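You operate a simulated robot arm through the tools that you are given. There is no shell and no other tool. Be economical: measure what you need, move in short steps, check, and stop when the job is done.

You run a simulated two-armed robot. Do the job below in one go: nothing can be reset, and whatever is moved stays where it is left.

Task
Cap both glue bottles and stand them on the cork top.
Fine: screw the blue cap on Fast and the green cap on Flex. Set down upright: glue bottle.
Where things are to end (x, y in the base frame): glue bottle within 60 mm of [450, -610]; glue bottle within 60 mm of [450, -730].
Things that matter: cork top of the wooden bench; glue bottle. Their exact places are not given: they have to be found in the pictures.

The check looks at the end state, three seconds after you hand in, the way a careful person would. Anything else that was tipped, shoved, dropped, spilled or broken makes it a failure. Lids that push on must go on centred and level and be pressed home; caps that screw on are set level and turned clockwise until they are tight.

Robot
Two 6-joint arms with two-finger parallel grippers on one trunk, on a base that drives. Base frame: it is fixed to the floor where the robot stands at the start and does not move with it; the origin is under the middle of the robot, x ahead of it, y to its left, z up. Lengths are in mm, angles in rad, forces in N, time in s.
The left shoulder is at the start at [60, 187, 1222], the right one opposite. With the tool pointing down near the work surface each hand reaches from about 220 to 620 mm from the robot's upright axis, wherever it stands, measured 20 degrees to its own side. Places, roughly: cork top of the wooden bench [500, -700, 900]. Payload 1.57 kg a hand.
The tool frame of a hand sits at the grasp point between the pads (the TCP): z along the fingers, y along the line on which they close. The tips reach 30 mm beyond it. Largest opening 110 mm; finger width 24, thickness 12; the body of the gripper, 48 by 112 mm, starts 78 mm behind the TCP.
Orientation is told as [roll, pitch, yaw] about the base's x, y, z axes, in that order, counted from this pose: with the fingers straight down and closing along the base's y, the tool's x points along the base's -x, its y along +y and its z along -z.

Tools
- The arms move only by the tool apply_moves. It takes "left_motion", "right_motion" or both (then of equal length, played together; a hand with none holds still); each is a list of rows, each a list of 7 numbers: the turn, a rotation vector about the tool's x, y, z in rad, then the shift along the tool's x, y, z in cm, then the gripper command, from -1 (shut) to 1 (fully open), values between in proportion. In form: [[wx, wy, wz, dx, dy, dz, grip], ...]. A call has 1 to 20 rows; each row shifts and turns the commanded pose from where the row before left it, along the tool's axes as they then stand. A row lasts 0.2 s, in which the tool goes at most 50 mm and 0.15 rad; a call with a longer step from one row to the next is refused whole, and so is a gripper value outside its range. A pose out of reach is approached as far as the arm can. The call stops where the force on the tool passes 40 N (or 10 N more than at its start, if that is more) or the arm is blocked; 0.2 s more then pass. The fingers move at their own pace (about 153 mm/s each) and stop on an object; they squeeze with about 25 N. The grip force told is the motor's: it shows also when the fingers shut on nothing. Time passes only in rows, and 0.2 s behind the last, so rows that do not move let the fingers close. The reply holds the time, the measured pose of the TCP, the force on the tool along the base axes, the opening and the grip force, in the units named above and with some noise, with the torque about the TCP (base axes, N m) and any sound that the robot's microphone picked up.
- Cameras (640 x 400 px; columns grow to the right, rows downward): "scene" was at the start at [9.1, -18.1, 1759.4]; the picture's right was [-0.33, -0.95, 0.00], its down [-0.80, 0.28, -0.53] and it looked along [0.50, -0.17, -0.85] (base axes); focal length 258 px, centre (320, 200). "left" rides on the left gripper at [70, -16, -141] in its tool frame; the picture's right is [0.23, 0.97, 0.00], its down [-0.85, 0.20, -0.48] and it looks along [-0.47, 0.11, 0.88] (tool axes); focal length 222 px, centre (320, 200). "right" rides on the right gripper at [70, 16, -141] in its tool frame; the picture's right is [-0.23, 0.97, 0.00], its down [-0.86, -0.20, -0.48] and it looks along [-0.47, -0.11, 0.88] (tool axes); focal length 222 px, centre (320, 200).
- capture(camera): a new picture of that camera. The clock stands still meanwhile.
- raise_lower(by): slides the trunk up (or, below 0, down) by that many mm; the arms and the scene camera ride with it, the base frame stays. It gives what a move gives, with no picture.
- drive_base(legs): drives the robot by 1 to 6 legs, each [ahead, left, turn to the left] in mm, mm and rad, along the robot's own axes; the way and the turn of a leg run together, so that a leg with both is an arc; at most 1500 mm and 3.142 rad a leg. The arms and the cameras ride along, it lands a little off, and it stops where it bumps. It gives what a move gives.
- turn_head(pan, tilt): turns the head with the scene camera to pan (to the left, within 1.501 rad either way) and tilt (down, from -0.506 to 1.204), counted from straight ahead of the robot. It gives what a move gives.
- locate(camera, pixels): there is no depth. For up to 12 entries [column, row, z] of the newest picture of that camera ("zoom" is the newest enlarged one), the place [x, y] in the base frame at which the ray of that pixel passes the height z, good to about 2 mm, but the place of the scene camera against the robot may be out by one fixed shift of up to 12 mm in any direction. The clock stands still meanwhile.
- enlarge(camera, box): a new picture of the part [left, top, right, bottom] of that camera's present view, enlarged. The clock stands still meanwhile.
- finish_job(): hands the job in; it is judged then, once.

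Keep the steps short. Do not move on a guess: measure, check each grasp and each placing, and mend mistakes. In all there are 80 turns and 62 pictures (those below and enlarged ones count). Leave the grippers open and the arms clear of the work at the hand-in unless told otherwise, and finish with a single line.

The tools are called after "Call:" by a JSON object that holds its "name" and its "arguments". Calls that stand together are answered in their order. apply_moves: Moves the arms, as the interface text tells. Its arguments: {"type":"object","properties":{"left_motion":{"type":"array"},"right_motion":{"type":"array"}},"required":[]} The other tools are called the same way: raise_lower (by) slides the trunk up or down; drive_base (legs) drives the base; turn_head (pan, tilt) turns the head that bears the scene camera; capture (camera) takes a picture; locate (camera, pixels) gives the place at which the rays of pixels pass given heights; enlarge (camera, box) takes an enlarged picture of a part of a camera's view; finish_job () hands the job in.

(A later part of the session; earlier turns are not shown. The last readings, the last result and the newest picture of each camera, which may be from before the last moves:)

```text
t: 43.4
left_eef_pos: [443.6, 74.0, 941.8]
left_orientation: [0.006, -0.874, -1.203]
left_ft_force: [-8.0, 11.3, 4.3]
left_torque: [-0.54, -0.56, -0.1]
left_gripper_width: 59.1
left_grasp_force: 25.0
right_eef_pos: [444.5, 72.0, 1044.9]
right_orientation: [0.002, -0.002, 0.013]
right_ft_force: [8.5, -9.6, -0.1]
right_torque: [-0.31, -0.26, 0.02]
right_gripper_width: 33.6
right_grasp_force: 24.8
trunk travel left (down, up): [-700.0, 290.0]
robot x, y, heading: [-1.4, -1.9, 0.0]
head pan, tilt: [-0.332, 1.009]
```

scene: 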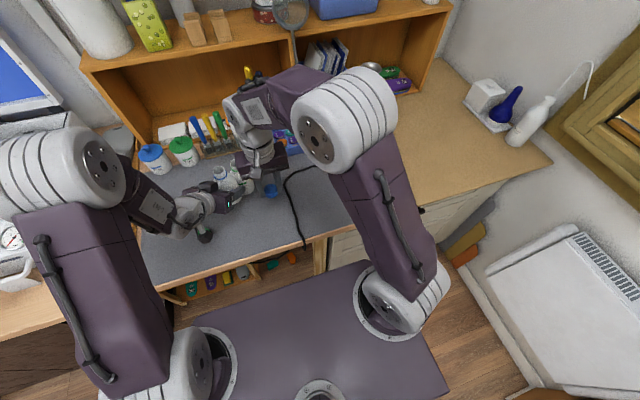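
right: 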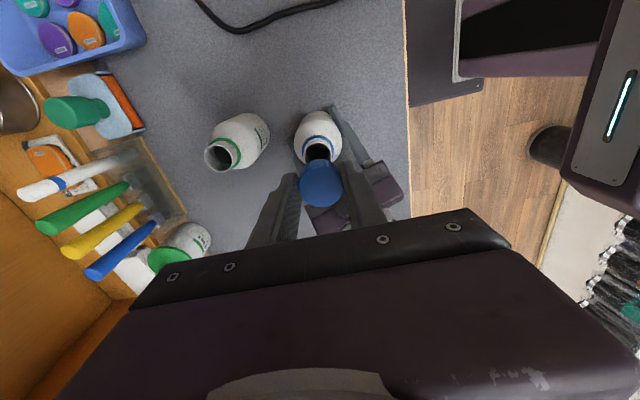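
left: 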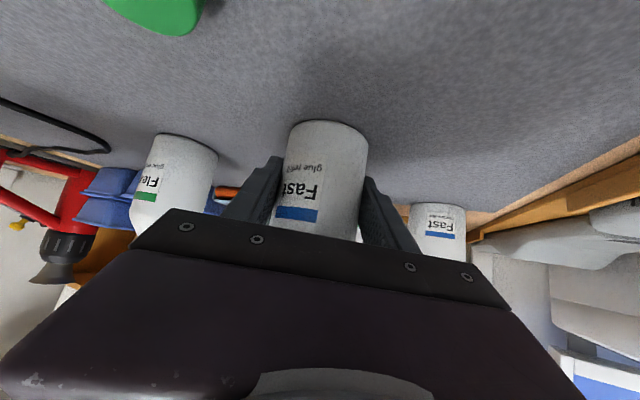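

Call:
{"name": "apply_moves", "arguments": {"right_motion": [[0, 0, 0, -0.08, -0.08, 0, -1], [0, 0, 0.14, 0, 0, 0.005, -1], [0, 0, 0.14, 0, 0, 0.005, -1], [0, 0, 0.14, 0, 0, 0.005, -1], [0, 0, 0.14, 0, 0, 0.005, -1], [0, 0, 0.14, 0, 0, 0.005, -1], [0, 0, 0.14, 0, 0, 0.005, -1], [0, 0, 0.14, 0, 0, 0.005, -1], [0, 0, 0.14, 0, 0, 0.005, -1], [0, 0, 0.14, 0, 0, 0.005, -1], [0, 0, 0.14, 0, 0, 0.005, -1], [0, 0, 0.14, 0, 0, 0.005, -1], [0, 0, 0.14, 0, 0, 0.005, -1], [0, 0, 0.14, 0, 0, 0.005, -1]]}}

Call:
{"name": "enlarge", "arguments": {"camera": "right", "box": [270, 110, 370, 220]}}

```text
t: 46.4
left_eef_pos: [444.4, 74.7, 941.6]
left_orientation: [0.005, -0.875, -1.203]
left_ft_force: [16.6, 4.8, -3.3]
left_torque: [-0.26, 1.15, -0.44]
left_gripper_width: 59.7
left_grasp_force: 25.2
right_eef_pos: [446.6, 71.0, 1042.5]
right_orientation: [-0.004, -0.001, -1.808]
right_ft_force: [-16.3, -4.7, 4.3]
right_torque: [-0.17, 0.43, 0.52]
right_gripper_width: 33.9
right_grasp_force: 25.2
trunk travel left (down, up): [-700.0, 290.0]
robot x, y, heading: [-1.0, -2.5, 0.004]
head pan, tilt: [-0.332, 1.009]
```

```text
3.64 times, centred on (320, 165) of right
```

zoom: 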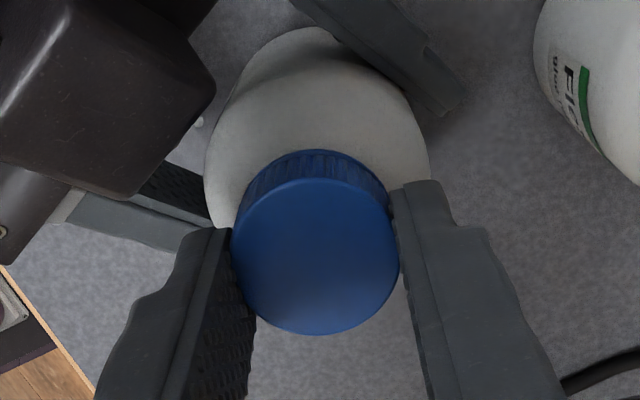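

Reaction torque is 0.52 N m, so it's getting tight. A bit more clockwise with the side force trimmed.

Call:
{"name": "apply_moves", "arguments": {"right_motion": [[0, 0, 0, -0.03, -0.14, 0, -1], [0, 0, 0.08, 0, 0, 0, -1], [0, 0, 0.08, 0, 0, 0, -1], [0, 0, 0.08, 0, 0, 0, -1]]}}

```text
t: 47.4
left_eef_pos: [445.1, 75.0, 941.7]
left_orientation: [0.006, -0.874, -1.205]
left_ft_force: [17.4, -2.1, -3.9]
left_torque: [0.22, 1.04, -0.54]
left_gripper_width: 60.0
left_grasp_force: 24.7
right_eef_pos: [444.1, 71.7, 1043.2]
right_orientation: [-0.002, 0.0, -2.048]
right_ft_force: [-17.8, 1.0, 6.6]
right_torque: [0.07, 0.59, 0.63]
right_gripper_width: 33.5
right_grasp_force: 24.9
trunk travel left (down, up): [-700.0, 290.0]
robot x, y, heading: [3.8, -1.8, -0.001]
head pan, tilt: [-0.332, 1.009]
```

Torque levels off at 0.63 N m, so the cap is tight. I release, go up and inspect.

Call:
{"name": "apply_moves", "arguments": {"right_motion": [[0, 0, 0, 0, 0, 0, -0.1], [0, 0, 0, 0, 0, 0, -0.1], [0, 0, 0, 0, 0, -4, -0.1], [0, 0, 0, 0, 0, -4, 0], [0, 0, 0, 0, 0, -4, 0]]}}

Call:
{"name": "enlarge", "arguments": {"camera": "left", "box": [230, 80, 430, 240]}}

Call:
{"name": "capture", "arguments": {"camera": "right"}}

```text
t: 48.5
left_eef_pos: [444.2, 75.2, 942.4]
left_orientation: [0.002, -0.876, -1.206]
left_ft_force: [0.7, -0.1, 0.8]
left_torque: [0.0, -0.03, 0.05]
left_gripper_width: 59.3
left_grasp_force: 25.6
right_eef_pos: [443.8, 72.4, 1164.1]
right_orientation: [0.0, 0.0, -2.045]
right_ft_force: [0.5, 0.4, 0.4]
right_torque: [0.0, 0.01, 0.0]
right_gripper_width: 55.0
right_grasp_force: 0.1
trunk travel left (down, up): [-700.0, 290.0]
robot x, y, heading: [2.5, -0.8, -0.0]
head pan, tilt: [-0.332, 1.009]
```

```text
2.50 times, centred on (330, 160) of left
```

zoom: 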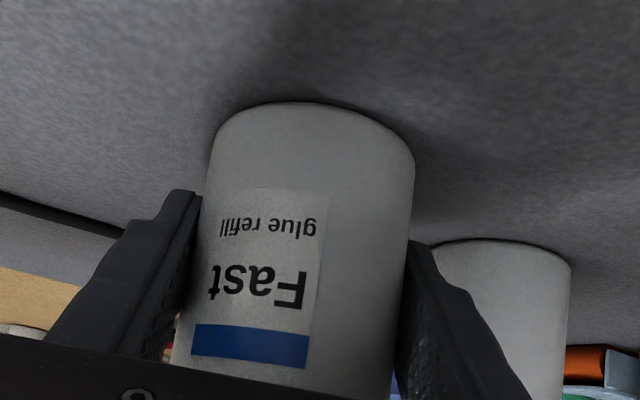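

```text
30 pictures are left
```

right: 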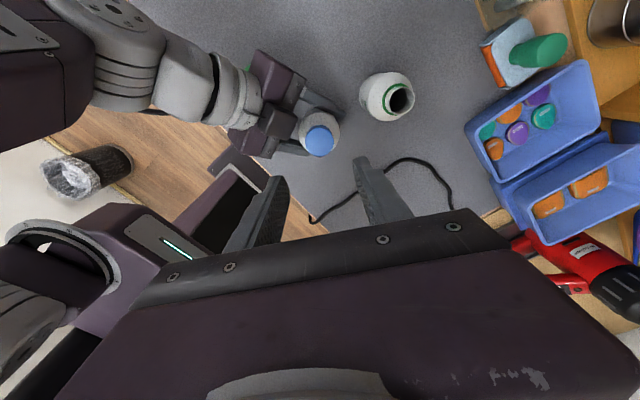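

Fast is capped. The bottle slipped a little in the left grip at about 0.6 N m, so the cap is tight. The left hand now releases and backs off, the right hand turns back, and I look towards the cork top.

Call:
{"name": "apply_moves", "arguments": {"left_motion": [[0, 0, 0, 0, 0, 0, 0.6], [0, 0, 0, 0, 0, 0, 0.8], [0, 0, 0, 0, 0, 0, 0.8], [0, 0, 0, 0, 0, -3, 0.8], [0, 0, 0, 0, 0, -4, 1], [0, 0, 0, 0, 0, -4, 1], [0, 0, 0, -2, 0, -3, 1], [0, 0, 0, 0, 0, 0, 1], [0, 0, 0, 0, 0, 0, 1], [0, 0, 0, 0, 0, 0, 1], [0, 0, 0, 0, 0, 0, 1], [0, 0, 0, 0, 0, 0, 1], [0, 0, 0, 0, 0, 0, 1], [0, 0, 0, 0, 0, 0, 1], [0, 0, 0, 0, 0, 0, 1]], "right_motion": [[0, 0, 0, 0, 0, 0, 0], [0, 0, -0.1461, 0, 0, 0, 0.5], [0, 0, -0.1461, 0, 0, 0, 0.8], [0, 0, -0.1461, 0, 0, 0, 0.8], [0, 0, -0.1461, 0, 0, 0, 0.8], [0, 0, -0.1461, 0, 0, 0, 0.8], [0, 0, -0.1461, 0, 0, 0, 0.8], [0, 0, -0.1461, 0, 0, 0, 0.8], [0, 0, -0.1461, 0, 0, 0, 0.8], [0, 0, -0.1461, 0, 0, 0, 0.8], [0, 0, -0.1461, 0, 0, 0, 0.8], [0, 0, -0.1461, 0, 0, 0, 0.8], [0, 0, -0.1461, 0, 0, 0, 0.8], [0, 0, -0.1461, 0, 0, 0, 0.8], [0, 0, -0.1461, 0, 0, 0, 0.8]]}}

Call:
{"name": "turn_head", "arguments": {"pan": -0.8, "tilt": 0.85}}

Call:
{"name": "capture", "arguments": {"camera": "scene"}}

Call:
{"name": "enlarge", "arguments": {"camera": "right", "box": [240, 80, 400, 200]}}

```text
t: 51.8
left_eef_pos: [411.8, 161.2, 1045.9]
left_orientation: [0.006, -0.873, -1.205]
left_ft_force: [-0.1, -0.6, -0.4]
left_torque: [0.01, 0.02, 0.02]
left_gripper_width: 110.1
left_grasp_force: 0.0
right_eef_pos: [445.0, 72.5, 1162.3]
right_orientation: [0.002, -0.001, 0.004]
right_ft_force: [-0.5, 0.3, -0.2]
right_torque: [-0.01, 0.01, 0.0]
right_gripper_width: 98.9
right_grasp_force: 0.0
trunk travel left (down, up): [-700.0, 290.0]
robot x, y, heading: [1.2, -1.1, -0.002]
head pan, tilt: [-0.332, 1.009]
```

```text
t: 52.7
left_eef_pos: [410.9, 161.6, 1045.3]
left_orientation: [0.006, -0.876, -1.203]
left_ft_force: [-1.3, 0.5, 0.1]
left_torque: [-0.01, 0.01, 0.02]
left_gripper_width: 110.0
left_grasp_force: 0.0
right_eef_pos: [444.7, 71.2, 1163.6]
right_orientation: [0.0, 0.001, -0.002]
right_ft_force: [-0.3, 0.3, 0.2]
right_torque: [-0.04, 0.01, 0.03]
right_gripper_width: 99.2
right_grasp_force: 0.0
trunk travel left (down, up): [-700.0, 290.0]
robot x, y, heading: [-0.3, 0.5, -0.002]
head pan, tilt: [-0.799, 0.85]
```

```text
29 pictures are left
```

scene: 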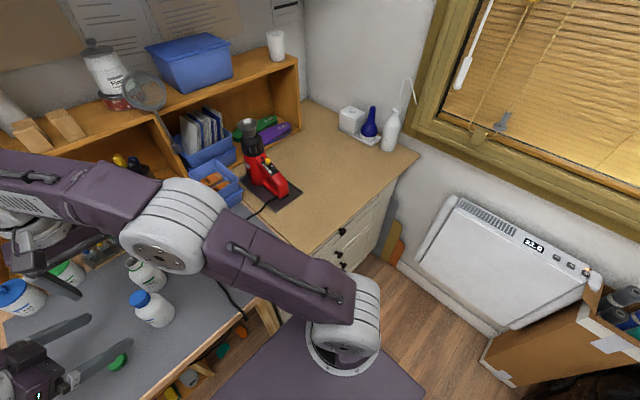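

```text
3.33 times, centred on (320, 140) of right
```

zoom: 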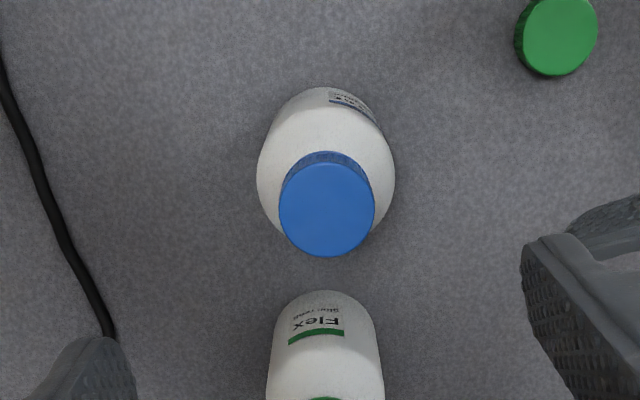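

Cap looks level. I measure the cork top, the drill, and the obstacles for driving.

Call:
{"name": "locate", "arguments": {"camera": "scene", "pixels": [[418, 157, 900], [318, 252, 900], [270, 210, 900], [302, 193, 900], [287, 195, 940], [243, 178, 900], [395, 152, 900], [505, 325, 300], [483, 355, 0], [520, 387, 0], [425, 390, 400], [505, 325, 600]]}}

Call:
{"name": "locate", "arguments": {"camera": "zoom", "pixels": [[327, 210, 1027], [256, 180, 960], [395, 175, 960], [556, 36, 917], [330, 350, 960]]}}

```text
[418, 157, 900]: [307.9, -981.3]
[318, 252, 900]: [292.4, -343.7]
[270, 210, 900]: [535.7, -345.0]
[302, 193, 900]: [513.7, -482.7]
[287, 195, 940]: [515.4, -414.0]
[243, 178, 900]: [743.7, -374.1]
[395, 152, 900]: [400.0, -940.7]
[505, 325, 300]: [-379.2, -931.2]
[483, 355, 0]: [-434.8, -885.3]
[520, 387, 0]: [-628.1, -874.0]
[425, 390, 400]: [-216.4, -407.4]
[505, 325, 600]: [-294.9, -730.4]
```

```text
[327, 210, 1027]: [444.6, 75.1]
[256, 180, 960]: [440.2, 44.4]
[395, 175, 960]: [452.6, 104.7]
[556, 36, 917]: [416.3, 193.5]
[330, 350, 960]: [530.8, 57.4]
```

Targets at (450,−610) and (450,−730) are clear of the drill plate. I pick up Fast from above with the right hand.

Call:
{"name": "apply_moves", "arguments": {"right_motion": [[0, 0, 0, 0, 0.25, 4, 0.8], [0, 0, 0, 0, 0, 4, 0.8], [0, 0, 0, 0, 0, 4, 0.8], [0, 0, 0, 0, 0, 4, 0.8], [0, 0, 0, 0, 0, 3.8, 0.8], [0, 0, 0, 0, 0, 0, 0.8], [0, 0, 0, 0, 0, 0, -1], [0, 0, 0, 0, 0, 0, -1], [0, 0, 0, 0, 0, 0, -1]]}}

```text
t: 54.7
left_eef_pos: [411.9, 162.3, 1045.9]
left_orientation: [0.004, -0.874, -1.204]
left_ft_force: [-0.2, -0.7, -0.8]
left_torque: [-0.03, -0.01, 0.02]
left_gripper_width: 109.9
left_grasp_force: 0.0
right_eef_pos: [444.4, 74.3, 964.9]
right_orientation: [0.001, 0.0, 0.0]
right_ft_force: [0.8, 0.2, 0.5]
right_torque: [0.01, 0.01, 0.04]
right_gripper_width: 57.7
right_grasp_force: 25.0
trunk travel left (down, up): [-700.0, 290.0]
robot x, y, heading: [4.1, -0.7, 0.002]
head pan, tilt: [-0.799, 0.85]
```

Gripped. I lift and swing to the right with the left hand raised.

Call:
{"name": "apply_moves", "arguments": {"right_motion": [[0, 0, 0, 0, 0, -4, -1], [0, 0, 0, 0, 0, -4, -1], [0, 0, 0, 0, 0, -4, -1], [0, 0, 0, 0.4, -3.7, 0, -1], [0, 0, 0, 0.4, -3.7, 0, -1], [0, 0, 0, 0.4, -3.7, 0, -1], [0, 0, 0, 0.4, -3.7, 0, -1], [0, 0, 0, 0.4, -3.7, 0, -1], [0, 0, 0, 0.4, -3.7, 0, -1], [0, 0, 0, 0, 0, 0, -1]], "left_motion": [[0, 0, 0, -2, 0, -2, 1], [0, 0, 0, -2, 0, -2, 1], [0, 0, 0, -2, 0, -2, 1], [0, 0, 0, 0, 0, 0, 1], [0, 0, 0, 0, 0, 0, 1], [0, 0, 0, 0, 0, 0, 1], [0, 0, 0, 0, 0, 0, 1], [0, 0, 0, 0, 0, 0, 1], [0, 0, 0, 0, 0, 0, 1], [0, 0, 0, 0, 0, 0, 1]]}}

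Call:
{"name": "drive_base", "arguments": {"legs": [[0, -340, 0]]}}

Call:
{"name": "capture", "arguments": {"camera": "scene"}}

```text
t: 56.9
left_eef_pos: [409.1, 168.9, 1129.6]
left_orientation: [0.005, -0.874, -1.204]
left_ft_force: [-0.4, -0.2, -0.6]
left_torque: [-0.05, -0.02, -0.02]
left_gripper_width: 109.9
left_grasp_force: 0.0
right_eef_pos: [421.5, -147.3, 1086.7]
right_orientation: [0.001, 0.001, -0.001]
right_ft_force: [0.3, -0.2, -3.7]
right_torque: [-0.03, -0.02, 0.02]
right_gripper_width: 57.9
right_grasp_force: 24.8
trunk travel left (down, up): [-700.0, 290.0]
robot x, y, heading: [-1.2, 0.5, -0.0]
head pan, tilt: [-0.799, 0.85]
```

```text
t: 59.1
left_eef_pos: [408.9, -171.1, 1129.3]
left_orientation: [0.005, -0.875, -1.207]
left_ft_force: [-0.6, -0.3, 0.1]
left_torque: [0.01, -0.01, -0.02]
left_gripper_width: 109.8
left_grasp_force: 0.1
right_eef_pos: [421.1, -486.9, 1086.9]
right_orientation: [-0.002, 0.001, -0.005]
right_ft_force: [0.9, -0.1, -2.9]
right_torque: [0.01, 0.03, 0.0]
right_gripper_width: 57.7
right_grasp_force: 25.1
trunk travel left (down, up): [-700.0, 290.0]
robot x, y, heading: [-0.6, -336.1, -0.006]
head pan, tilt: [-0.799, 0.85]
```

```text
27 pictures are left
```

scene: 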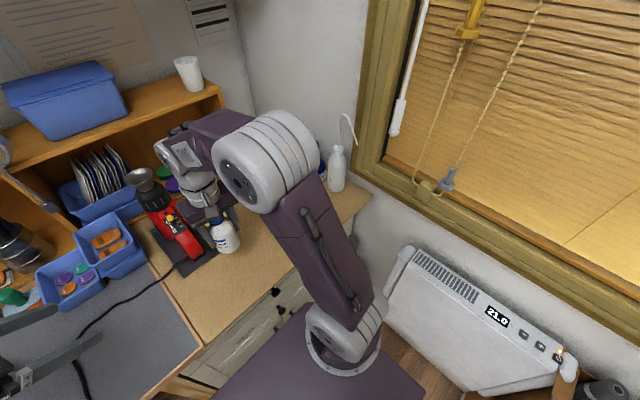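

I move to over (450,−730) and lower to just above the cork.

Call:
{"name": "apply_moves", "arguments": {"right_motion": [[0, 0, 0, -0.48, -4.05, 0, -1], [0, 0, 0, -0.48, -4.05, 0, -1], [0, 0, 0, -0.48, -4.05, 0, -1], [0, 0, 0, -0.48, -4.05, 0, -1], [0, 0, 0, -0.48, -4.05, 0, -1], [0, 0, 0, -0.48, -4.05, 0, -1], [0, 0, 0, 0, 0, 0, -1], [0, 0, 0, 0, 0, 4, -1], [0, 0, 0, 0, 0, 4, -1], [0, 0, 0, 0, 0, 3, -1], [0, 0, 0, 0, 0, 0.6, -1], [0, 0, 0, 0, 0, 0, -1]]}}

```text
t: 61.7
left_eef_pos: [407.9, -170.7, 1130.6]
left_orientation: [0.005, -0.875, -1.207]
left_ft_force: [0.0, 0.0, 0.6]
left_torque: [-0.03, -0.02, 0.02]
left_gripper_width: 109.9
left_grasp_force: 0.1
right_eef_pos: [449.7, -732.9, 970.1]
right_orientation: [0.0, 0.001, -0.005]
right_ft_force: [0.1, -0.6, -2.4]
right_torque: [-0.04, 0.0, 0.05]
right_gripper_width: 57.7
right_grasp_force: 25.4
trunk travel left (down, up): [-700.0, 290.0]
robot x, y, heading: [-1.0, -338.7, -0.001]
head pan, tilt: [-0.799, 0.85]
```

Call:
{"name": "apply_moves", "arguments": {"right_motion": [[0, 0, 0, 0, 0, 0.2, -1], [0, 0, 0, 0, 0, 0.2, -1], [0, 0, 0, 0, 0, 0.1, -1], [0, 0, 0, 0, 0, 0, -1]]}}

```text
t: 62.7
left_eef_pos: [408.6, -170.5, 1129.4]
left_orientation: [0.006, -0.873, -1.207]
left_ft_force: [0.4, -0.4, 0.1]
left_torque: [0.02, 0.01, 0.01]
left_gripper_width: 110.0
left_grasp_force: 0.0
right_eef_pos: [449.4, -731.0, 964.9]
right_orientation: [0.001, 0.0, -0.003]
right_ft_force: [0.9, 0.5, -2.5]
right_torque: [0.02, 0.0, 0.01]
right_gripper_width: 57.7
right_grasp_force: 24.6
trunk travel left (down, up): [-700.0, 290.0]
robot x, y, heading: [1.6, -337.1, -0.007]
head pan, tilt: [-0.799, 0.85]
```

Still carrying the full weight, so I keep lowering in 1 mm steps.

Call:
{"name": "apply_moves", "arguments": {"right_motion": [[0, 0, 0, 0, 0, 0.1, -1], [0, 0, 0, 0, 0, 0.1, -1], [0, 0, 0, 0, 0, 0, -1]]}}

```text
t: 63.5
left_eef_pos: [407.8, -170.4, 1131.2]
left_orientation: [0.006, -0.876, -1.207]
left_ft_force: [0.0, -0.2, -0.5]
left_torque: [0.01, 0.0, -0.01]
left_gripper_width: 109.8
left_grasp_force: 0.1
right_eef_pos: [448.0, -731.2, 964.6]
right_orientation: [-0.002, -0.003, -0.005]
right_ft_force: [2.7, -1.5, 8.4]
right_torque: [0.15, 0.02, -0.02]
right_gripper_width: 57.7
right_grasp_force: 24.7
trunk travel left (down, up): [-700.0, 290.0]
robot x, y, heading: [-0.6, -336.8, -0.005]
head pan, tilt: [-0.799, 0.85]
```

It's standing. I release, rise, and check.

Call:
{"name": "apply_moves", "arguments": {"right_motion": [[0, 0, 0, 0, 0, 0, 0.6], [0, 0, 0, 0, 0, 0, 0.8], [0, 0, 0, 0, 0, 0, 0.8], [0, 0, 0, 0, 0, -4, 0.8], [0, 0, 0, 0, 0, -4, 0.8], [0, 0, 0, 0, 0, -4, 0.8], [0, 0, 0, 0, 0, -4, 0.8], [0, 0, 0, 0, 0, -3, 0.8]]}}

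Call:
{"name": "enlarge", "arguments": {"camera": "right", "box": [220, 60, 420, 220]}}

```text
t: 65.3
left_eef_pos: [408.5, -168.7, 1130.1]
left_orientation: [0.005, -0.873, -1.207]
left_ft_force: [0.2, -0.3, 0.4]
left_torque: [-0.01, -0.03, -0.01]
left_gripper_width: 110.0
left_grasp_force: 0.1
right_eef_pos: [447.8, -730.1, 1153.4]
right_orientation: [-0.001, 0.0, -0.003]
right_ft_force: [0.9, 0.4, 1.1]
right_torque: [-0.02, 0.0, 0.0]
right_gripper_width: 99.0
right_grasp_force: 0.0
trunk travel left (down, up): [-700.0, 290.0]
robot x, y, heading: [-1.6, -337.6, -0.001]
head pan, tilt: [-0.799, 0.85]
```

```text
2.50 times, centred on (320, 140) of right
```

zoom: 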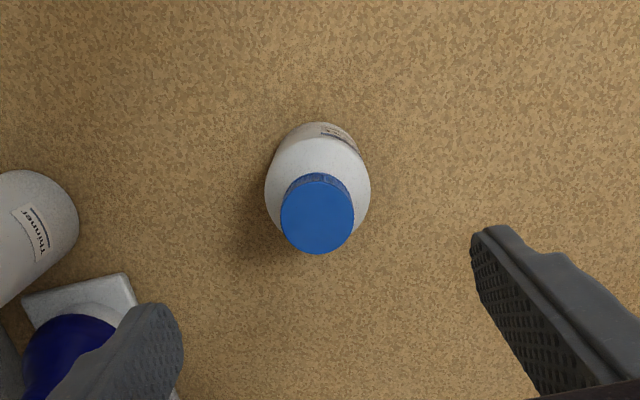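

Fast stands upright at about (448,−730). I pull the right hand in and drive back for Flex.

Call:
{"name": "apply_moves", "arguments": {"right_motion": [[0, 0, 0, 0.4, 4, 0, 0.8], [0, 0, 0, 0.4, 4, 0, 0.8], [0, 0, 0, 0.4, 4, 0, 0.8], [0, 0, 0, 0.4, 4, 0, 0.8], [0, 0, 0, 0.4, 4, 0, 0.8], [0, 0, 0, 0.4, 4, 0, 0.8], [0, 0, 0, 0, 0, 0, 0.8]]}}

Call:
{"name": "drive_base", "arguments": {"legs": [[0, 338, 0]]}}

Call:
{"name": "turn_head", "arguments": {"pan": -0.332, "tilt": 1.009}}

Call:
{"name": "apply_moves", "arguments": {"left_motion": [[0, 0, 0, 0.83, 1.74, 2.66, 1], [0, 0, 0, 0.83, 1.74, 2.66, 1], [0, 0, 0, 0.83, 1.74, 2.66, 1], [0, 0, 0, 0, 0, 0, 1]]}}

```text
t: 66.9
left_eef_pos: [408.7, -172.1, 1130.6]
left_orientation: [0.004, -0.874, -1.208]
left_ft_force: [-0.2, -0.1, 0.5]
left_torque: [0.04, 0.01, -0.01]
left_gripper_width: 110.0
left_grasp_force: 0.1
right_eef_pos: [424.9, -491.2, 1152.3]
right_orientation: [0.001, 0.001, -0.003]
right_ft_force: [-0.5, 0.2, -0.3]
right_torque: [0.01, -0.01, -0.01]
right_gripper_width: 99.2
right_grasp_force: 0.1
trunk travel left (down, up): [-700.0, 290.0]
robot x, y, heading: [-1.8, -337.5, 0.0]
head pan, tilt: [-0.799, 0.85]
```

```text
t: 69.1
left_eef_pos: [409.6, 170.0, 1131.9]
left_orientation: [0.006, -0.874, -1.209]
left_ft_force: [0.7, -0.4, 0.4]
left_torque: [-0.03, -0.03, 0.01]
left_gripper_width: 110.1
left_grasp_force: 0.1
right_eef_pos: [427.2, -151.2, 1152.6]
right_orientation: [0.001, 0.0, -0.003]
right_ft_force: [-0.3, 0.0, -0.1]
right_torque: [0.0, 0.0, 0.04]
right_gripper_width: 99.1
right_grasp_force: 0.2
trunk travel left (down, up): [-700.0, 290.0]
robot x, y, heading: [-1.7, 1.2, -0.003]
head pan, tilt: [-0.799, 0.85]
```

```text
t: 70.0
left_eef_pos: [409.5, 171.1, 1129.2]
left_orientation: [0.005, -0.874, -1.207]
left_ft_force: [0.0, -0.6, 0.2]
left_torque: [0.03, 0.0, -0.04]
left_gripper_width: 110.0
left_grasp_force: 0.1
right_eef_pos: [426.4, -150.4, 1152.0]
right_orientation: [-0.001, -0.001, -0.003]
right_ft_force: [0.4, 0.0, -0.4]
right_torque: [-0.02, 0.02, -0.03]
right_gripper_width: 98.9
right_grasp_force: 0.2
trunk travel left (down, up): [-700.0, 290.0]
robot x, y, heading: [3.4, 5.0, -0.004]
head pan, tilt: [-0.332, 1.009]
```

```text
t: 71.0
left_eef_pos: [473.9, 147.5, 1060.1]
left_orientation: [0.003, -0.875, -1.208]
left_ft_force: [-1.1, -0.3, -0.4]
left_torque: [0.01, -0.01, -0.01]
left_gripper_width: 110.0
left_grasp_force: 0.1
right_eef_pos: [427.0, -150.2, 1152.2]
right_orientation: [0.0, 0.0, -0.005]
right_ft_force: [0.3, 0.3, 0.5]
right_torque: [0.01, 0.0, -0.05]
right_gripper_width: 99.1
right_grasp_force: 0.0
trunk travel left (down, up): [-700.0, 290.0]
robot x, y, heading: [1.9, 2.3, -0.002]
head pan, tilt: [-0.332, 1.009]
```

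The left arm would block the right hand's path to the green cap. So the left hand will first set the green cap down at about (415,75), where the right can reach it. I turn the left hand vertical and move it over the green cap.

Call:
{"name": "apply_moves", "arguments": {"left_motion": [[0, 0.1458, 0, 0, 0, 0, 0.5], [0, 0.1458, 0, 0, 0, 0, 0.2], [0, 0.1458, 0, 0, 0, 0, 0.2], [0, 0.1458, 0, 0, 0, 0, 0.2], [0, 0.1458, 0, 0, 0, 0, 0.2], [0, 0.1458, 0, 0, 0, 0, 0.2], [0, 0, 0, 3.23, -1.96, 0, 0.2], [0, 0, 0, 3.23, -1.96, 0, 0.2], [0, 0, 0, 0, 0, 3, 0.2], [0, 0, 0, 0, 0, 3, 0.2], [0, 0, 0, 0, 0, 0, 0.2]]}}

Call:
{"name": "enlarge", "arguments": {"camera": "left", "box": [240, 80, 400, 200]}}

```text
t: 73.4
left_eef_pos: [415.3, 193.2, 999.0]
left_orientation: [0.003, 0.001, -1.203]
left_ft_force: [0.5, 0.0, -0.1]
left_torque: [0.0, -0.01, 0.01]
left_gripper_width: 66.1
left_grasp_force: 0.0
right_eef_pos: [426.9, -149.4, 1153.9]
right_orientation: [0.001, 0.0, -0.005]
right_ft_force: [-0.3, 0.3, 0.2]
right_torque: [0.01, -0.02, 0.02]
right_gripper_width: 99.2
right_grasp_force: 0.1
trunk travel left (down, up): [-700.0, 290.0]
robot x, y, heading: [3.7, 3.6, -0.001]
head pan, tilt: [-0.332, 1.009]
```

```text
3.33 times, centred on (320, 140) of left
```

zoom: 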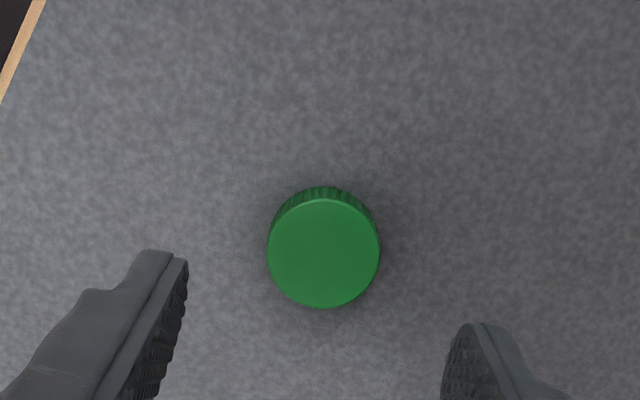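

Call:
{"name": "locate", "arguments": {"camera": "zoom", "pixels": [[323, 252, 917]]}}

```text
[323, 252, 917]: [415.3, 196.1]
```

Call:
{"name": "apply_moves", "arguments": {"left_motion": [[0, 0, 0, 0.27, 0.1, 3, 0], [0, 0, 0, 0, 0, 2.5, 0], [0, 0, 0, 0, 0, 1.05, 0], [0, 0, 0, 0, 0, 0, 0], [0, 0, 0, 0, 0, 0, -1], [0, 0, 0, 0, 0, 0, -1], [0, 0, 0, 0, 0, 0, -1], [0, 0, 0, 0, 0, -3, -1], [0, 0, 0, -3.77, -1.45, 0, -1], [0, 0, 0, -3.77, -1.45, 0, -1], [0, 0, 0, -3.77, -1.45, 0, -1], [0, 0, 0, 0, 0, 0, -1]]}}

```text
t: 76.0
left_eef_pos: [416.0, 77.1, 965.8]
left_orientation: [0.003, -0.001, -1.203]
left_ft_force: [0.5, 0.7, 0.0]
left_torque: [0.0, 0.01, 0.02]
left_gripper_width: 33.7
left_grasp_force: 25.1
right_eef_pos: [426.5, -149.7, 1151.8]
right_orientation: [0.0, -0.001, -0.005]
right_ft_force: [0.1, 0.3, 0.6]
right_torque: [0.02, -0.01, 0.06]
right_gripper_width: 99.0
right_grasp_force: 0.0
trunk travel left (down, up): [-700.0, 290.0]
robot x, y, heading: [3.1, 0.8, -0.001]
head pan, tilt: [-0.332, 1.009]
```

Call:
{"name": "apply_moves", "arguments": {"left_motion": [[0, 0, 0, 0, 0, 2, -1], [0, 0, 0, 0, 0, 1, -1], [0, 0, 0, 0, 0, 0, 0], [0, 0, 0, 0, 0, 0, 0.2], [0, 0, 0, 0, 0, -4, 0.2], [0, 0, 0, 0, 0, -4, 0.2], [0, 0, 0, 0, 0, -4, 0.2], [0, 0, 0, 1.5, 2.87, 0, 1], [0, 0, 0, 1.5, 2.87, 0, 1], [0, 0, 0, 1.5, 2.87, 0, 1], [0, -0.1458, 0, 0, 0, 0, 1], [0, -0.1458, 0, 0, 0, 0, 1], [0, -0.1458, 0, 0, 0, 0, 1], [0, -0.1458, 0, 0, 0, 0, 1], [0, -0.1458, 0, 0, 0, 0, 1], [0, -0.1458, 0, 0, 0, 0, 1], [0, 0, 0, 0, 0, 0, 1]]}}

Call:
{"name": "enlarge", "arguments": {"camera": "scene", "box": [150, 130, 310, 230]}}

```text
t: 79.6
left_eef_pos: [479.5, 147.1, 1054.9]
left_orientation: [0.005, -0.878, -1.208]
left_ft_force: [0.1, -1.1, -0.3]
left_torque: [0.01, 0.02, -0.01]
left_gripper_width: 109.9
left_grasp_force: 0.0
right_eef_pos: [426.2, -149.5, 1152.5]
right_orientation: [0.001, 0.0, -0.002]
right_ft_force: [0.6, 0.2, -0.9]
right_torque: [-0.02, 0.03, -0.02]
right_gripper_width: 99.1
right_grasp_force: 0.2
trunk travel left (down, up): [-700.0, 290.0]
robot x, y, heading: [1.0, 2.3, -0.005]
head pan, tilt: [-0.332, 1.009]
```

```text
4.00 times, centred on (230, 180) of scene
```

zoom: 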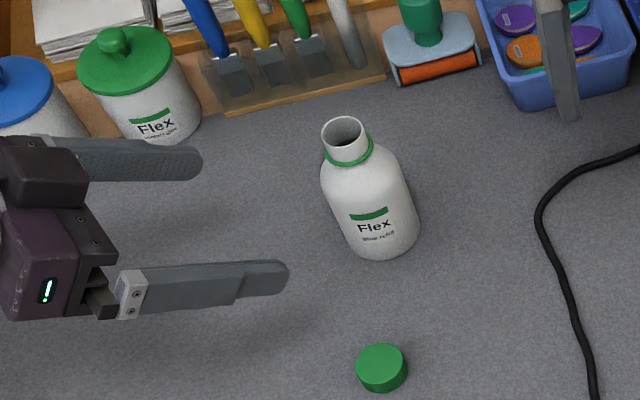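

Green cap is upright at about (416,77). The left hand goes to the Flex pre-grasp.

Call:
{"name": "apply_moves", "arguments": {"left_motion": [[0, 0, 0, 0.67, 1.47, 2.47, 1], [0, 0, 0, 0.67, 1.47, 2.47, 1], [0, 0, 0, 0, 0, 0, 1]]}}

Call:
{"name": "capture", "arguments": {"camera": "left"}}

```text
t: 80.4
left_eef_pos: [518.3, 131.4, 1011.5]
left_orientation: [0.004, -0.874, -1.209]
left_ft_force: [-0.4, 0.5, 0.9]
left_torque: [0.01, 0.0, 0.01]
left_gripper_width: 110.0
left_grasp_force: 0.1
right_eef_pos: [426.6, -151.2, 1152.8]
right_orientation: [0.0, 0.0, -0.004]
right_ft_force: [1.5, 0.1, 0.3]
right_torque: [-0.03, 0.0, -0.03]
right_gripper_width: 99.1
right_grasp_force: 0.0
trunk travel left (down, up): [-700.0, 290.0]
robot x, y, heading: [2.6, 2.2, -0.004]
head pan, tilt: [-0.332, 1.009]
```

```text
23 pictures are left
```

left: 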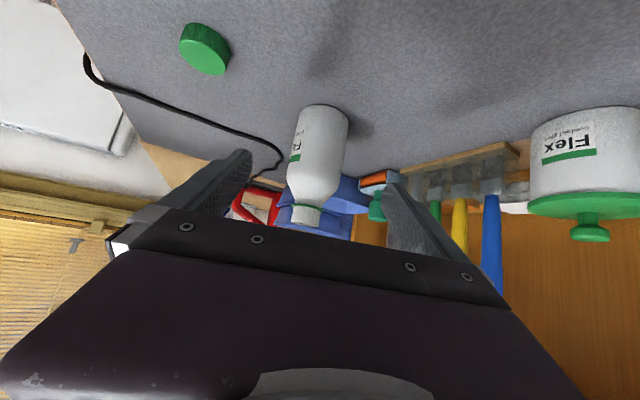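

Call:
{"name": "locate", "arguments": {"camera": "left", "pixels": [[324, 105, 902], [297, 140, 945], [347, 140, 945]]}}

```text
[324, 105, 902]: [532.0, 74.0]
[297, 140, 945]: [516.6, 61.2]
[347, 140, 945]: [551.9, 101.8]
```

Flex is roughly centred. I advance 111 mm and grip.

Call:
{"name": "apply_moves", "arguments": {"left_motion": [[0, 0, 0, 0, -0.25, 3, 1], [0, 0, 0, 0, 0, 3, 1], [0, 0, 0, 0, 0, 3, 1], [0, 0, 0, 0, 0, 2.1, 1], [0, 0, 0, 0, 0, 0, 1], [0, 0, 0, 0, 0, 0, -1], [0, 0, 0, 0, 0, 0, -1], [0, 0, 0, 0, 0, 0, -1]]}}

```text
t: 82.2
left_eef_pos: [543.8, 51.5, 942.0]
left_orientation: [0.006, -0.873, -1.209]
left_ft_force: [-0.1, 1.0, 1.3]
left_torque: [-0.03, 0.07, -0.02]
left_gripper_width: 58.8
left_grasp_force: 24.9
right_eef_pos: [426.8, -149.3, 1152.2]
right_orientation: [0.0, -0.001, -0.003]
right_ft_force: [0.2, -0.6, -0.9]
right_torque: [-0.01, 0.02, 0.01]
right_gripper_width: 98.9
right_grasp_force: 0.1
trunk travel left (down, up): [-700.0, 290.0]
robot x, y, heading: [0.6, 4.5, -0.003]
head pan, tilt: [-0.332, 1.009]
```

Flex is gripped. The right hand goes above the green cap.

Call:
{"name": "apply_moves", "arguments": {"right_motion": [[0, 0, 0, 0.18, 3.77, 2, 0.2], [0, 0, 0, 0.18, 3.77, 2, 0.2], [0, 0, 0, 0.18, 3.77, 2, 0.2], [0, 0, 0, 0.18, 3.77, 2, 0.2], [0, 0, 0, 0.18, 3.77, 2, 0.2], [0, 0, 0, 0.18, 3.77, 2, 0.2], [0, 0, 0, 0, 0, 3, 0.2], [0, 0, 0, 0, 0, 0, 0.2]]}}

Call:
{"name": "enlarge", "arguments": {"camera": "right", "box": [240, 80, 400, 200]}}

Call:
{"name": "locate", "arguments": {"camera": "zoom", "pixels": [[320, 252, 917], [300, 252, 917], [340, 252, 917], [320, 272, 917]]}}

```text
t: 84.0
left_eef_pos: [544.6, 49.6, 942.2]
left_orientation: [0.005, -0.875, -1.209]
left_ft_force: [1.2, 0.4, -0.1]
left_torque: [-0.02, 0.01, 0.03]
left_gripper_width: 59.2
left_grasp_force: 24.9
right_eef_pos: [417.3, 75.3, 1002.1]
right_orientation: [-0.002, 0.001, -0.004]
right_ft_force: [-0.4, -0.4, 0.0]
right_torque: [0.01, 0.0, 0.02]
right_gripper_width: 66.1
right_grasp_force: 0.1
trunk travel left (down, up): [-700.0, 290.0]
robot x, y, heading: [-1.8, 7.9, -0.002]
head pan, tilt: [-0.332, 1.009]
```

```text
3.33 times, centred on (320, 140) of right
```

zoom: 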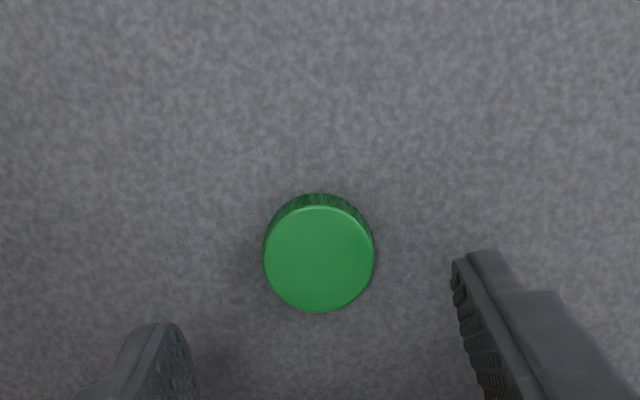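

```text
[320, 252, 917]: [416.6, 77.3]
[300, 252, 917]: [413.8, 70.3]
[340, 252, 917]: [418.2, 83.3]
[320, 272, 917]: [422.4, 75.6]
```

Cap is at about (418.3,76.5). I go down, grip, lift and clear out to the right.

Call:
{"name": "apply_moves", "arguments": {"right_motion": [[0, 0, 0, -0.12, 0.12, 3, 0], [0, 0, 0, 0, 0, 2.8, 0], [0, 0, 0, 0, 0, 1.05, 0], [0, 0, 0, 0, 0, 0, 0], [0, 0, 0, 0, 0, 0, -1], [0, 0, 0, 0, 0, 0, -1], [0, 0, 0, 0, 0, 0, -1], [0, 0, 0, 0, 0, -4, -1], [0, 0, 0, 0, 0, -4, -1], [0, 0, 0, 0, 0, -4, -1], [0, 0, 0, 0, 0, -4, -1], [0, 0, 0, 0, 0, -2, -1], [0, 0, 0, 0, -4, 0, -1], [0, 0, 0, 0, -4, 0, -1], [0, 0, 0, 0, -4, 0, -1], [0, 0, 0, 0, 0, 0, -1]]}}

```text
t: 87.4
left_eef_pos: [544.9, 50.2, 942.0]
left_orientation: [0.004, -0.876, -1.208]
left_ft_force: [-0.9, -0.6, 0.0]
left_torque: [-0.08, 0.07, 0.03]
left_gripper_width: 59.1
left_grasp_force: 24.6
right_eef_pos: [415.1, -44.1, 1114.3]
right_orientation: [0.0, 0.0, -0.003]
right_ft_force: [0.1, -0.2, 0.6]
right_torque: [-0.05, -0.02, -0.03]
right_gripper_width: 33.5
right_grasp_force: 25.0
trunk travel left (down, up): [-700.0, 290.0]
robot x, y, heading: [-0.9, 5.1, -0.002]
head pan, tilt: [-0.332, 1.009]
```

Green cap gripped. The left hand lifts Flex, moves it to (446,73), lowers it, and re-grips so it stands free.

Call:
{"name": "apply_moves", "arguments": {"left_motion": [[0, 0, 0, -1.15, 0, -0.965, -1], [0, 0, 0, -1.15, 0, -0.965, -1], [0, 0, 0, 0.91, -2.11, -1.08, -1], [0, 0, 0, 0.91, -2.11, -1.08, -1], [0, 0, 0, 0.91, -2.11, -1.08, -1], [0, 0, 0, 0.91, -2.11, -1.08, -1], [0, 0, 0, 0, 0, 0, -1], [0, 0, 0, 1.1, 0, 0.925, -1], [0, 0, 0, 1.1, 0, 0.925, -1], [0, 0, 0, 0.08, 0, 0.06, -1], [0, 0, 0, 0, 0, 0, -1]]}}

```text
t: 89.8
left_eef_pos: [447.8, 73.9, 940.3]
left_orientation: [0.004, -0.876, -1.207]
left_ft_force: [-0.2, -0.2, -1.4]
left_torque: [-0.05, 0.02, 0.05]
left_gripper_width: 59.0
left_grasp_force: 24.5
right_eef_pos: [415.5, -43.9, 1113.5]
right_orientation: [0.001, 0.0, -0.003]
right_ft_force: [0.5, 0.5, -0.7]
right_torque: [-0.02, -0.03, -0.03]
right_gripper_width: 33.2
right_grasp_force: 25.1
trunk travel left (down, up): [-700.0, 290.0]
robot x, y, heading: [-1.0, 2.4, -0.003]
head pan, tilt: [-0.332, 1.009]
```

Call:
{"name": "apply_moves", "arguments": {"left_motion": [[0, 0, 0, 0.04, 0, 0.03, -1], [0, 0, 0, 0, 0, 0, 0.3], [0, 0, 0, 0, 0, 0, 0.3], [0, 0, 0, 0, 0, 0, -1], [0, 0, 0, 0, 0, 0, -1], [0, 0, 0, 0, 0, 0, -1]], "right_motion": [[0, 0, 0, 0, 2, 0, -1], [0, 0, 0, 0, 0, 0, -1], [0, 0, 0, 0, 0, 0, -1], [0, 0, 0, 0, 0, 0, -1], [0, 0, 0, 0, 0, 0, -1], [0, 0, 0, 0, 0, 0, -1]]}}

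Call:
{"name": "enlarge", "arguments": {"camera": "right", "box": [280, 80, 520, 230]}}

```text
t: 91.2
left_eef_pos: [446.2, 74.3, 941.5]
left_orientation: [0.005, -0.874, -1.207]
left_ft_force: [-1.1, -1.9, 1.6]
left_torque: [-0.06, 0.09, 0.01]
left_gripper_width: 59.0
left_grasp_force: 24.8
right_eef_pos: [415.4, -22.5, 1113.4]
right_orientation: [-0.001, 0.001, -0.003]
right_ft_force: [-0.7, 0.0, -0.8]
right_torque: [-0.01, -0.04, -0.02]
right_gripper_width: 33.7
right_grasp_force: 25.4
trunk travel left (down, up): [-700.0, 290.0]
robot x, y, heading: [-0.6, 4.0, 0.0]
head pan, tilt: [-0.332, 1.009]
```

```text
2.67 times, centred on (400, 155) of right
```

zoom: 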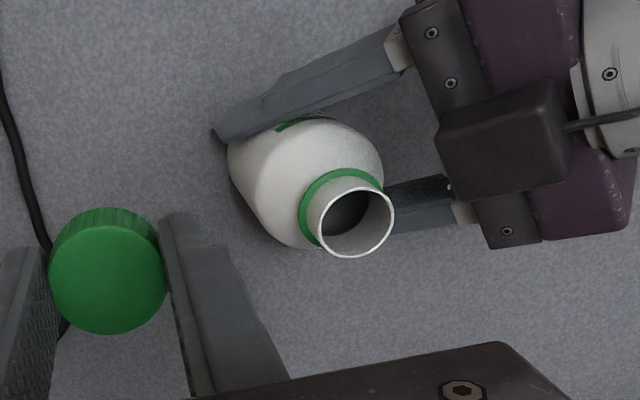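

Same geometry as before. I move over the mouth with the cap offset allowed for, pre-turn, and lower to just above it.

Call:
{"name": "apply_moves", "arguments": {"right_motion": [[0, 0, 0, -1.0, 3.1, 0, -1], [0, 0, 0, -1.0, 3.1, 0, -1], [0, 0, 0, -0.99, 3.11, 0, -1], [0, 0, -0.143, 0, 0, 0, -1], [0, 0, -0.143, 0, 0, 0, -1], [0, 0, -0.143, 0, 0, 0, -1], [0, 0, -0.143, 0, 0, 0, -1], [0, 0, -0.143, 0, 0, 0, -1], [0, 0, -0.143, 0, 0, 0, -1], [0, 0, -0.143, 0, 0, 0, -1], [0, 0, -0.143, 0, 0, 0, -1], [0, 0, -0.143, 0, 0, 0, -1], [0, 0, -0.143, 0, 0, 0, -1], [0, 0, -0.143, 0, 0, 0, -1], [0, 0, 0, 0, 0, 2.1, -1], [0, 0, 0, 0, 0, 2, -1], [0, 0, 0, 0, 0, 0, -1]]}}

Call:
{"name": "enlarge", "arguments": {"camera": "right", "box": [280, 130, 360, 220]}}

```text
t: 94.8
left_eef_pos: [445.8, 73.5, 942.9]
left_orientation: [0.007, -0.875, -1.207]
left_ft_force: [1.7, 1.9, 5.4]
left_torque: [-0.04, 0.15, -0.01]
left_gripper_width: 59.0
left_grasp_force: 25.2
right_eef_pos: [446.8, 70.6, 1074.1]
right_orientation: [-0.001, 0.001, 1.57]
right_ft_force: [-0.2, -0.5, -0.5]
right_torque: [0.0, -0.02, 0.01]
right_gripper_width: 33.4
right_grasp_force: 25.0
trunk travel left (down, up): [-700.0, 290.0]
robot x, y, heading: [-0.5, 3.1, -0.001]
head pan, tilt: [-0.332, 1.009]
```

```text
4.44 times, centred on (320, 175) of right
```

zoom: 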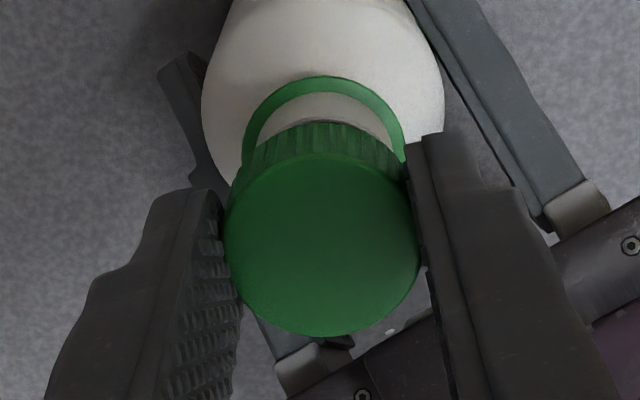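

Nearly aligned; small trims (−0.8 x, +0.7 y), then I lower gently.

Call:
{"name": "apply_moves", "arguments": {"right_motion": [[0, 0, 0, -0.07, 0.08, 0, -1], [0, 0, 0, 0, 0, 0.6, -1], [0, 0, 0, 0, 0, 0.5, -1], [0, 0, 0, 0, 0, 0.2, -1], [0, 0, 0, 0, 0, 0.2, -1], [0, 0, 0, 0, 0, 0.1, -1], [0, 0, 0, 0, 0, 0, -1]]}}

```text
t: 96.4
left_eef_pos: [446.2, 74.6, 941.0]
left_orientation: [0.005, -0.876, -1.206]
left_ft_force: [0.8, 0.7, 4.0]
left_torque: [-0.1, 0.13, -0.02]
left_gripper_width: 59.0
left_grasp_force: 24.5
right_eef_pos: [447.8, 71.7, 1056.8]
right_orientation: [-0.001, -0.001, 1.569]
right_ft_force: [-0.3, 0.6, -0.4]
right_torque: [0.04, 0.0, -0.03]
right_gripper_width: 33.2
right_grasp_force: 25.0
trunk travel left (down, up): [-700.0, 290.0]
robot x, y, heading: [-1.2, 0.4, -0.001]
head pan, tilt: [-0.332, 1.009]
```

The cap slid over the rim without force. I continue down to the thread start.

Call:
{"name": "apply_moves", "arguments": {"right_motion": [[0, 0, 0, 0, 0, 0.2, -1], [0, 0, 0, 0, 0, 0.2, -1], [0, 0, 0, 0, 0, 0.15, -1], [0, 0, 0, 0, 0, 0.1, -1], [0, 0, 0, 0, 0, 0.1, -1], [0, 0, 0, 0, 0, 0, -1]]}}

```text
t: 97.8
left_eef_pos: [445.8, 73.7, 941.3]
left_orientation: [0.004, -0.875, -1.208]
left_ft_force: [-1.1, 7.3, 3.3]
left_torque: [-0.81, 0.34, 0.02]
left_gripper_width: 59.1
left_grasp_force: 25.1
right_eef_pos: [447.2, 71.0, 1049.2]
right_orientation: [0.0, 0.001, 1.571]
right_ft_force: [-0.5, -6.9, -1.1]
right_torque: [-0.16, -0.22, -0.02]
right_gripper_width: 33.3
right_grasp_force: 24.5
trunk travel left (down, up): [-700.0, 290.0]
robot x, y, heading: [0.3, 5.2, -0.007]
head pan, tilt: [-0.332, 1.009]
```

On the neck. I release, recentre on the cap, grip, and turn clockwise.

Call:
{"name": "apply_moves", "arguments": {"right_motion": [[0, 0, 0, 0, 0, 0, -0.1], [0, 0, 0, 0, 0, 0, -0.1], [0, 0, 0, -0.07, 0, 0.05, -0.1], [0, 0, 0, 0, 0, 0, -1], [0, 0, 0, 0, 0, 0, -1], [0, 0, 0.13, 0, 0, 0.006, -1], [0, 0, 0.13, 0, 0, 0.006, -1], [0, 0, 0.13, 0, 0, 0.006, -1], [0, 0, 0.13, 0, 0, 0.006, -1], [0, 0, 0.13, 0, 0, 0.006, -1], [0, 0, 0.13, 0, 0, 0.006, -1]]}}

```text
t: 100.2
left_eef_pos: [445.8, 74.6, 941.7]
left_orientation: [0.004, -0.874, -1.207]
left_ft_force: [-1.6, -3.9, 1.4]
left_torque: [0.38, 0.02, -0.04]
left_gripper_width: 58.9
left_grasp_force: 25.3
right_eef_pos: [445.8, 72.6, 1048.5]
right_orientation: [0.0, -0.001, 0.787]
right_ft_force: [0.0, 4.7, 1.0]
right_torque: [0.16, -0.03, 0.0]
right_gripper_width: 33.3
right_grasp_force: 25.3
trunk travel left (down, up): [-700.0, 290.0]
robot x, y, heading: [0.3, 3.1, -0.005]
head pan, tilt: [-0.332, 1.009]
```

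Forces are small. I keep turning to about −1.6.

Call:
{"name": "apply_moves", "arguments": {"right_motion": [[0, 0, 0.14, 0, 0, 0.006, -1], [0, 0, 0.14, 0, 0, 0.006, -1], [0, 0, 0.14, 0, 0, 0.006, -1], [0, 0, 0.14, 0, 0, 0.006, -1], [0, 0, 0.14, 0, 0, 0.006, -1], [0, 0, 0.14, 0, 0, 0.006, -1], [0, 0, 0.14, 0, 0, 0.006, -1], [0, 0, 0.14, 0, 0, 0.006, -1], [0, 0, 0.14, 0, 0, 0.006, -1], [0, 0, 0.14, 0, 0, 0.006, -1], [0, 0, 0.14, 0, 0, 0.006, -1], [0, 0, 0.14, 0, 0, 0.006, -1], [0, 0, 0.14, 0, 0, 0.006, -1], [0, 0, 0.14, 0, 0, 0.006, -1], [0, 0, 0.14, 0, 0, 0.006, -1], [0, 0, 0.14, 0, 0, 0.006, -1], [0, 0, 0.14, 0, 0, 0.006, -1]]}}

```text
t: 103.8
left_eef_pos: [447.3, 74.6, 942.1]
left_orientation: [0.006, -0.874, -1.207]
left_ft_force: [3.2, -5.2, 4.8]
left_torque: [-0.06, -0.19, 0.07]
left_gripper_width: 59.1
left_grasp_force: 24.7
right_eef_pos: [448.2, 72.7, 1047.9]
right_orientation: [0.001, -0.002, -1.593]
right_ft_force: [-0.2, 3.2, 1.6]
right_torque: [0.12, 0.05, -0.01]
right_gripper_width: 33.2
right_grasp_force: 24.7
trunk travel left (down, up): [-700.0, 290.0]
robot x, y, heading: [-0.4, 3.8, -0.002]
head pan, tilt: [-0.332, 1.009]
```

Ratchet back, then grip with a light downward bias and turn again.

Call:
{"name": "apply_moves", "arguments": {"right_motion": [[0, 0, 0, 0, 0, 0, -0.13], [0, 0, 0, 0, 0, 0, -0.13], [0, 0, -0.149, 0, 0, 0, -0.13], [0, 0, -0.149, 0, 0, 0, -0.13], [0, 0, -0.149, 0, 0, 0, -0.13], [0, 0, -0.149, 0, 0, 0, -0.13], [0, 0, -0.149, 0, 0, 0, -0.13], [0, 0, -0.149, 0, 0, 0, -0.13], [0, 0, -0.149, 0, 0, 0, -0.13], [0, 0, -0.149, 0, 0, 0, -0.13], [0, 0, -0.149, 0, 0, 0, -0.13], [0, 0, -0.149, 0, 0, 0, -0.13], [0, 0, -0.149, 0, 0, 0, -0.13], [0, 0, -0.149, 0, 0, 0, -0.13], [0, 0, -0.149, 0, 0, 0, -0.13], [0, 0, -0.149, 0, 0, 0, -0.13], [0, 0, -0.149, 0, 0, 0, -0.13], [0, 0, -0.149, 0, 0, 0, -0.13], [0, 0, -0.149, 0, 0, 0, -0.13], [0, 0, -0.149, 0, 0, 0, -0.13]]}}

Call:
{"name": "apply_moves", "arguments": {"right_motion": [[0, 0, 0, 0, 0, 0, -1], [0, 0, 0, 0, 0, 0, -1], [0, 0, 0.14, 0, 0, 0.008, -1], [0, 0, 0.14, 0, 0, 0.008, -1], [0, 0, 0.14, 0, 0, 0.008, -1], [0, 0, 0.14, 0, 0, 0.008, -1], [0, 0, 0.14, 0, 0, 0.008, -1], [0, 0, 0.14, 0, 0, 0.008, -1], [0, 0, 0.14, 0, 0, 0.008, -1], [0, 0, 0.14, 0, 0, 0.008, -1], [0, 0, 0.14, 0, 0, 0.008, -1], [0, 0, 0.14, 0, 0, 0.008, -1], [0, 0, 0.14, 0, 0, 0.008, -1], [0, 0, 0.14, 0, 0, 0.008, -1]]}}

```text
t: 108.0
left_eef_pos: [447.1, 74.7, 941.9]
left_orientation: [0.006, -0.873, -1.208]
left_ft_force: [-0.4, 0.3, 4.1]
left_torque: [-0.11, 0.04, -0.04]
left_gripper_width: 58.9
left_grasp_force: 24.8
right_eef_pos: [446.3, 71.0, 1047.2]
right_orientation: [0.002, 0.001, 1.094]
right_ft_force: [0.6, -0.3, 0.8]
right_torque: [0.04, 0.03, 0.03]
right_gripper_width: 47.7
right_grasp_force: 0.1
trunk travel left (down, up): [-700.0, 290.0]
robot x, y, heading: [1.7, -1.1, 0.003]
head pan, tilt: [-0.332, 1.009]
```

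```text
t: 111.0
left_eef_pos: [445.6, 74.2, 942.0]
left_orientation: [0.007, -0.875, -1.209]
left_ft_force: [1.2, 4.0, 0.3]
left_torque: [-0.45, -0.17, -0.61]
left_gripper_width: 58.8
left_grasp_force: 25.2
right_eef_pos: [446.7, 71.3, 1045.3]
right_orientation: [-0.001, -0.001, -0.589]
right_ft_force: [1.5, -3.4, 3.4]
right_torque: [0.01, 0.01, 0.7]
right_gripper_width: 33.5
right_grasp_force: 24.8
trunk travel left (down, up): [-700.0, 290.0]
robot x, y, heading: [2.0, 6.1, -0.009]
head pan, tilt: [-0.332, 1.009]
```

Reaction torque is 0.7 N m, so it's tightening. One more small turn, then I look.

Call:
{"name": "apply_moves", "arguments": {"right_motion": [[0, 0, 0.08, 0, 0, 0, -1], [0, 0, 0.08, 0, 0, 0, -1], [0, 0, 0.08, 0, 0, 0, -1]]}}

Call:
{"name": "enlarge", "arguments": {"camera": "right", "box": [270, 110, 370, 220]}}

```text
t: 111.8
left_eef_pos: [445.4, 75.3, 941.5]
left_orientation: [0.006, -0.876, -1.207]
left_ft_force: [0.9, -0.4, 0.8]
left_torque: [-0.06, -0.01, -0.54]
left_gripper_width: 58.9
left_grasp_force: 25.5
right_eef_pos: [447.9, 72.7, 1045.1]
right_orientation: [0.001, -0.001, -0.829]
right_ft_force: [1.0, 1.5, 0.0]
right_torque: [0.09, -0.04, 0.5]
right_gripper_width: 33.7
right_grasp_force: 24.9
trunk travel left (down, up): [-700.0, 290.0]
robot x, y, heading: [1.5, 1.3, -0.001]
head pan, tilt: [-0.332, 1.009]
```

```text
3.64 times, centred on (320, 165) of right
```

zoom: 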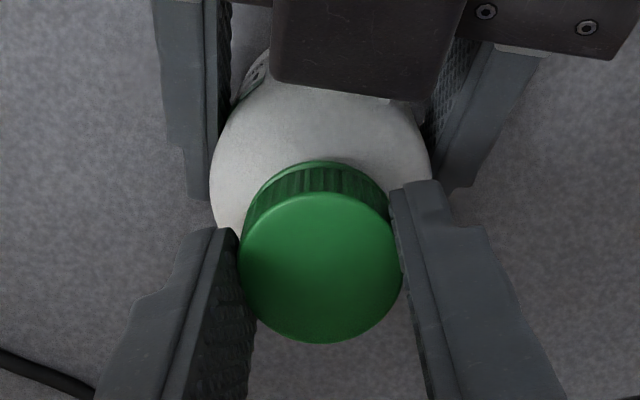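

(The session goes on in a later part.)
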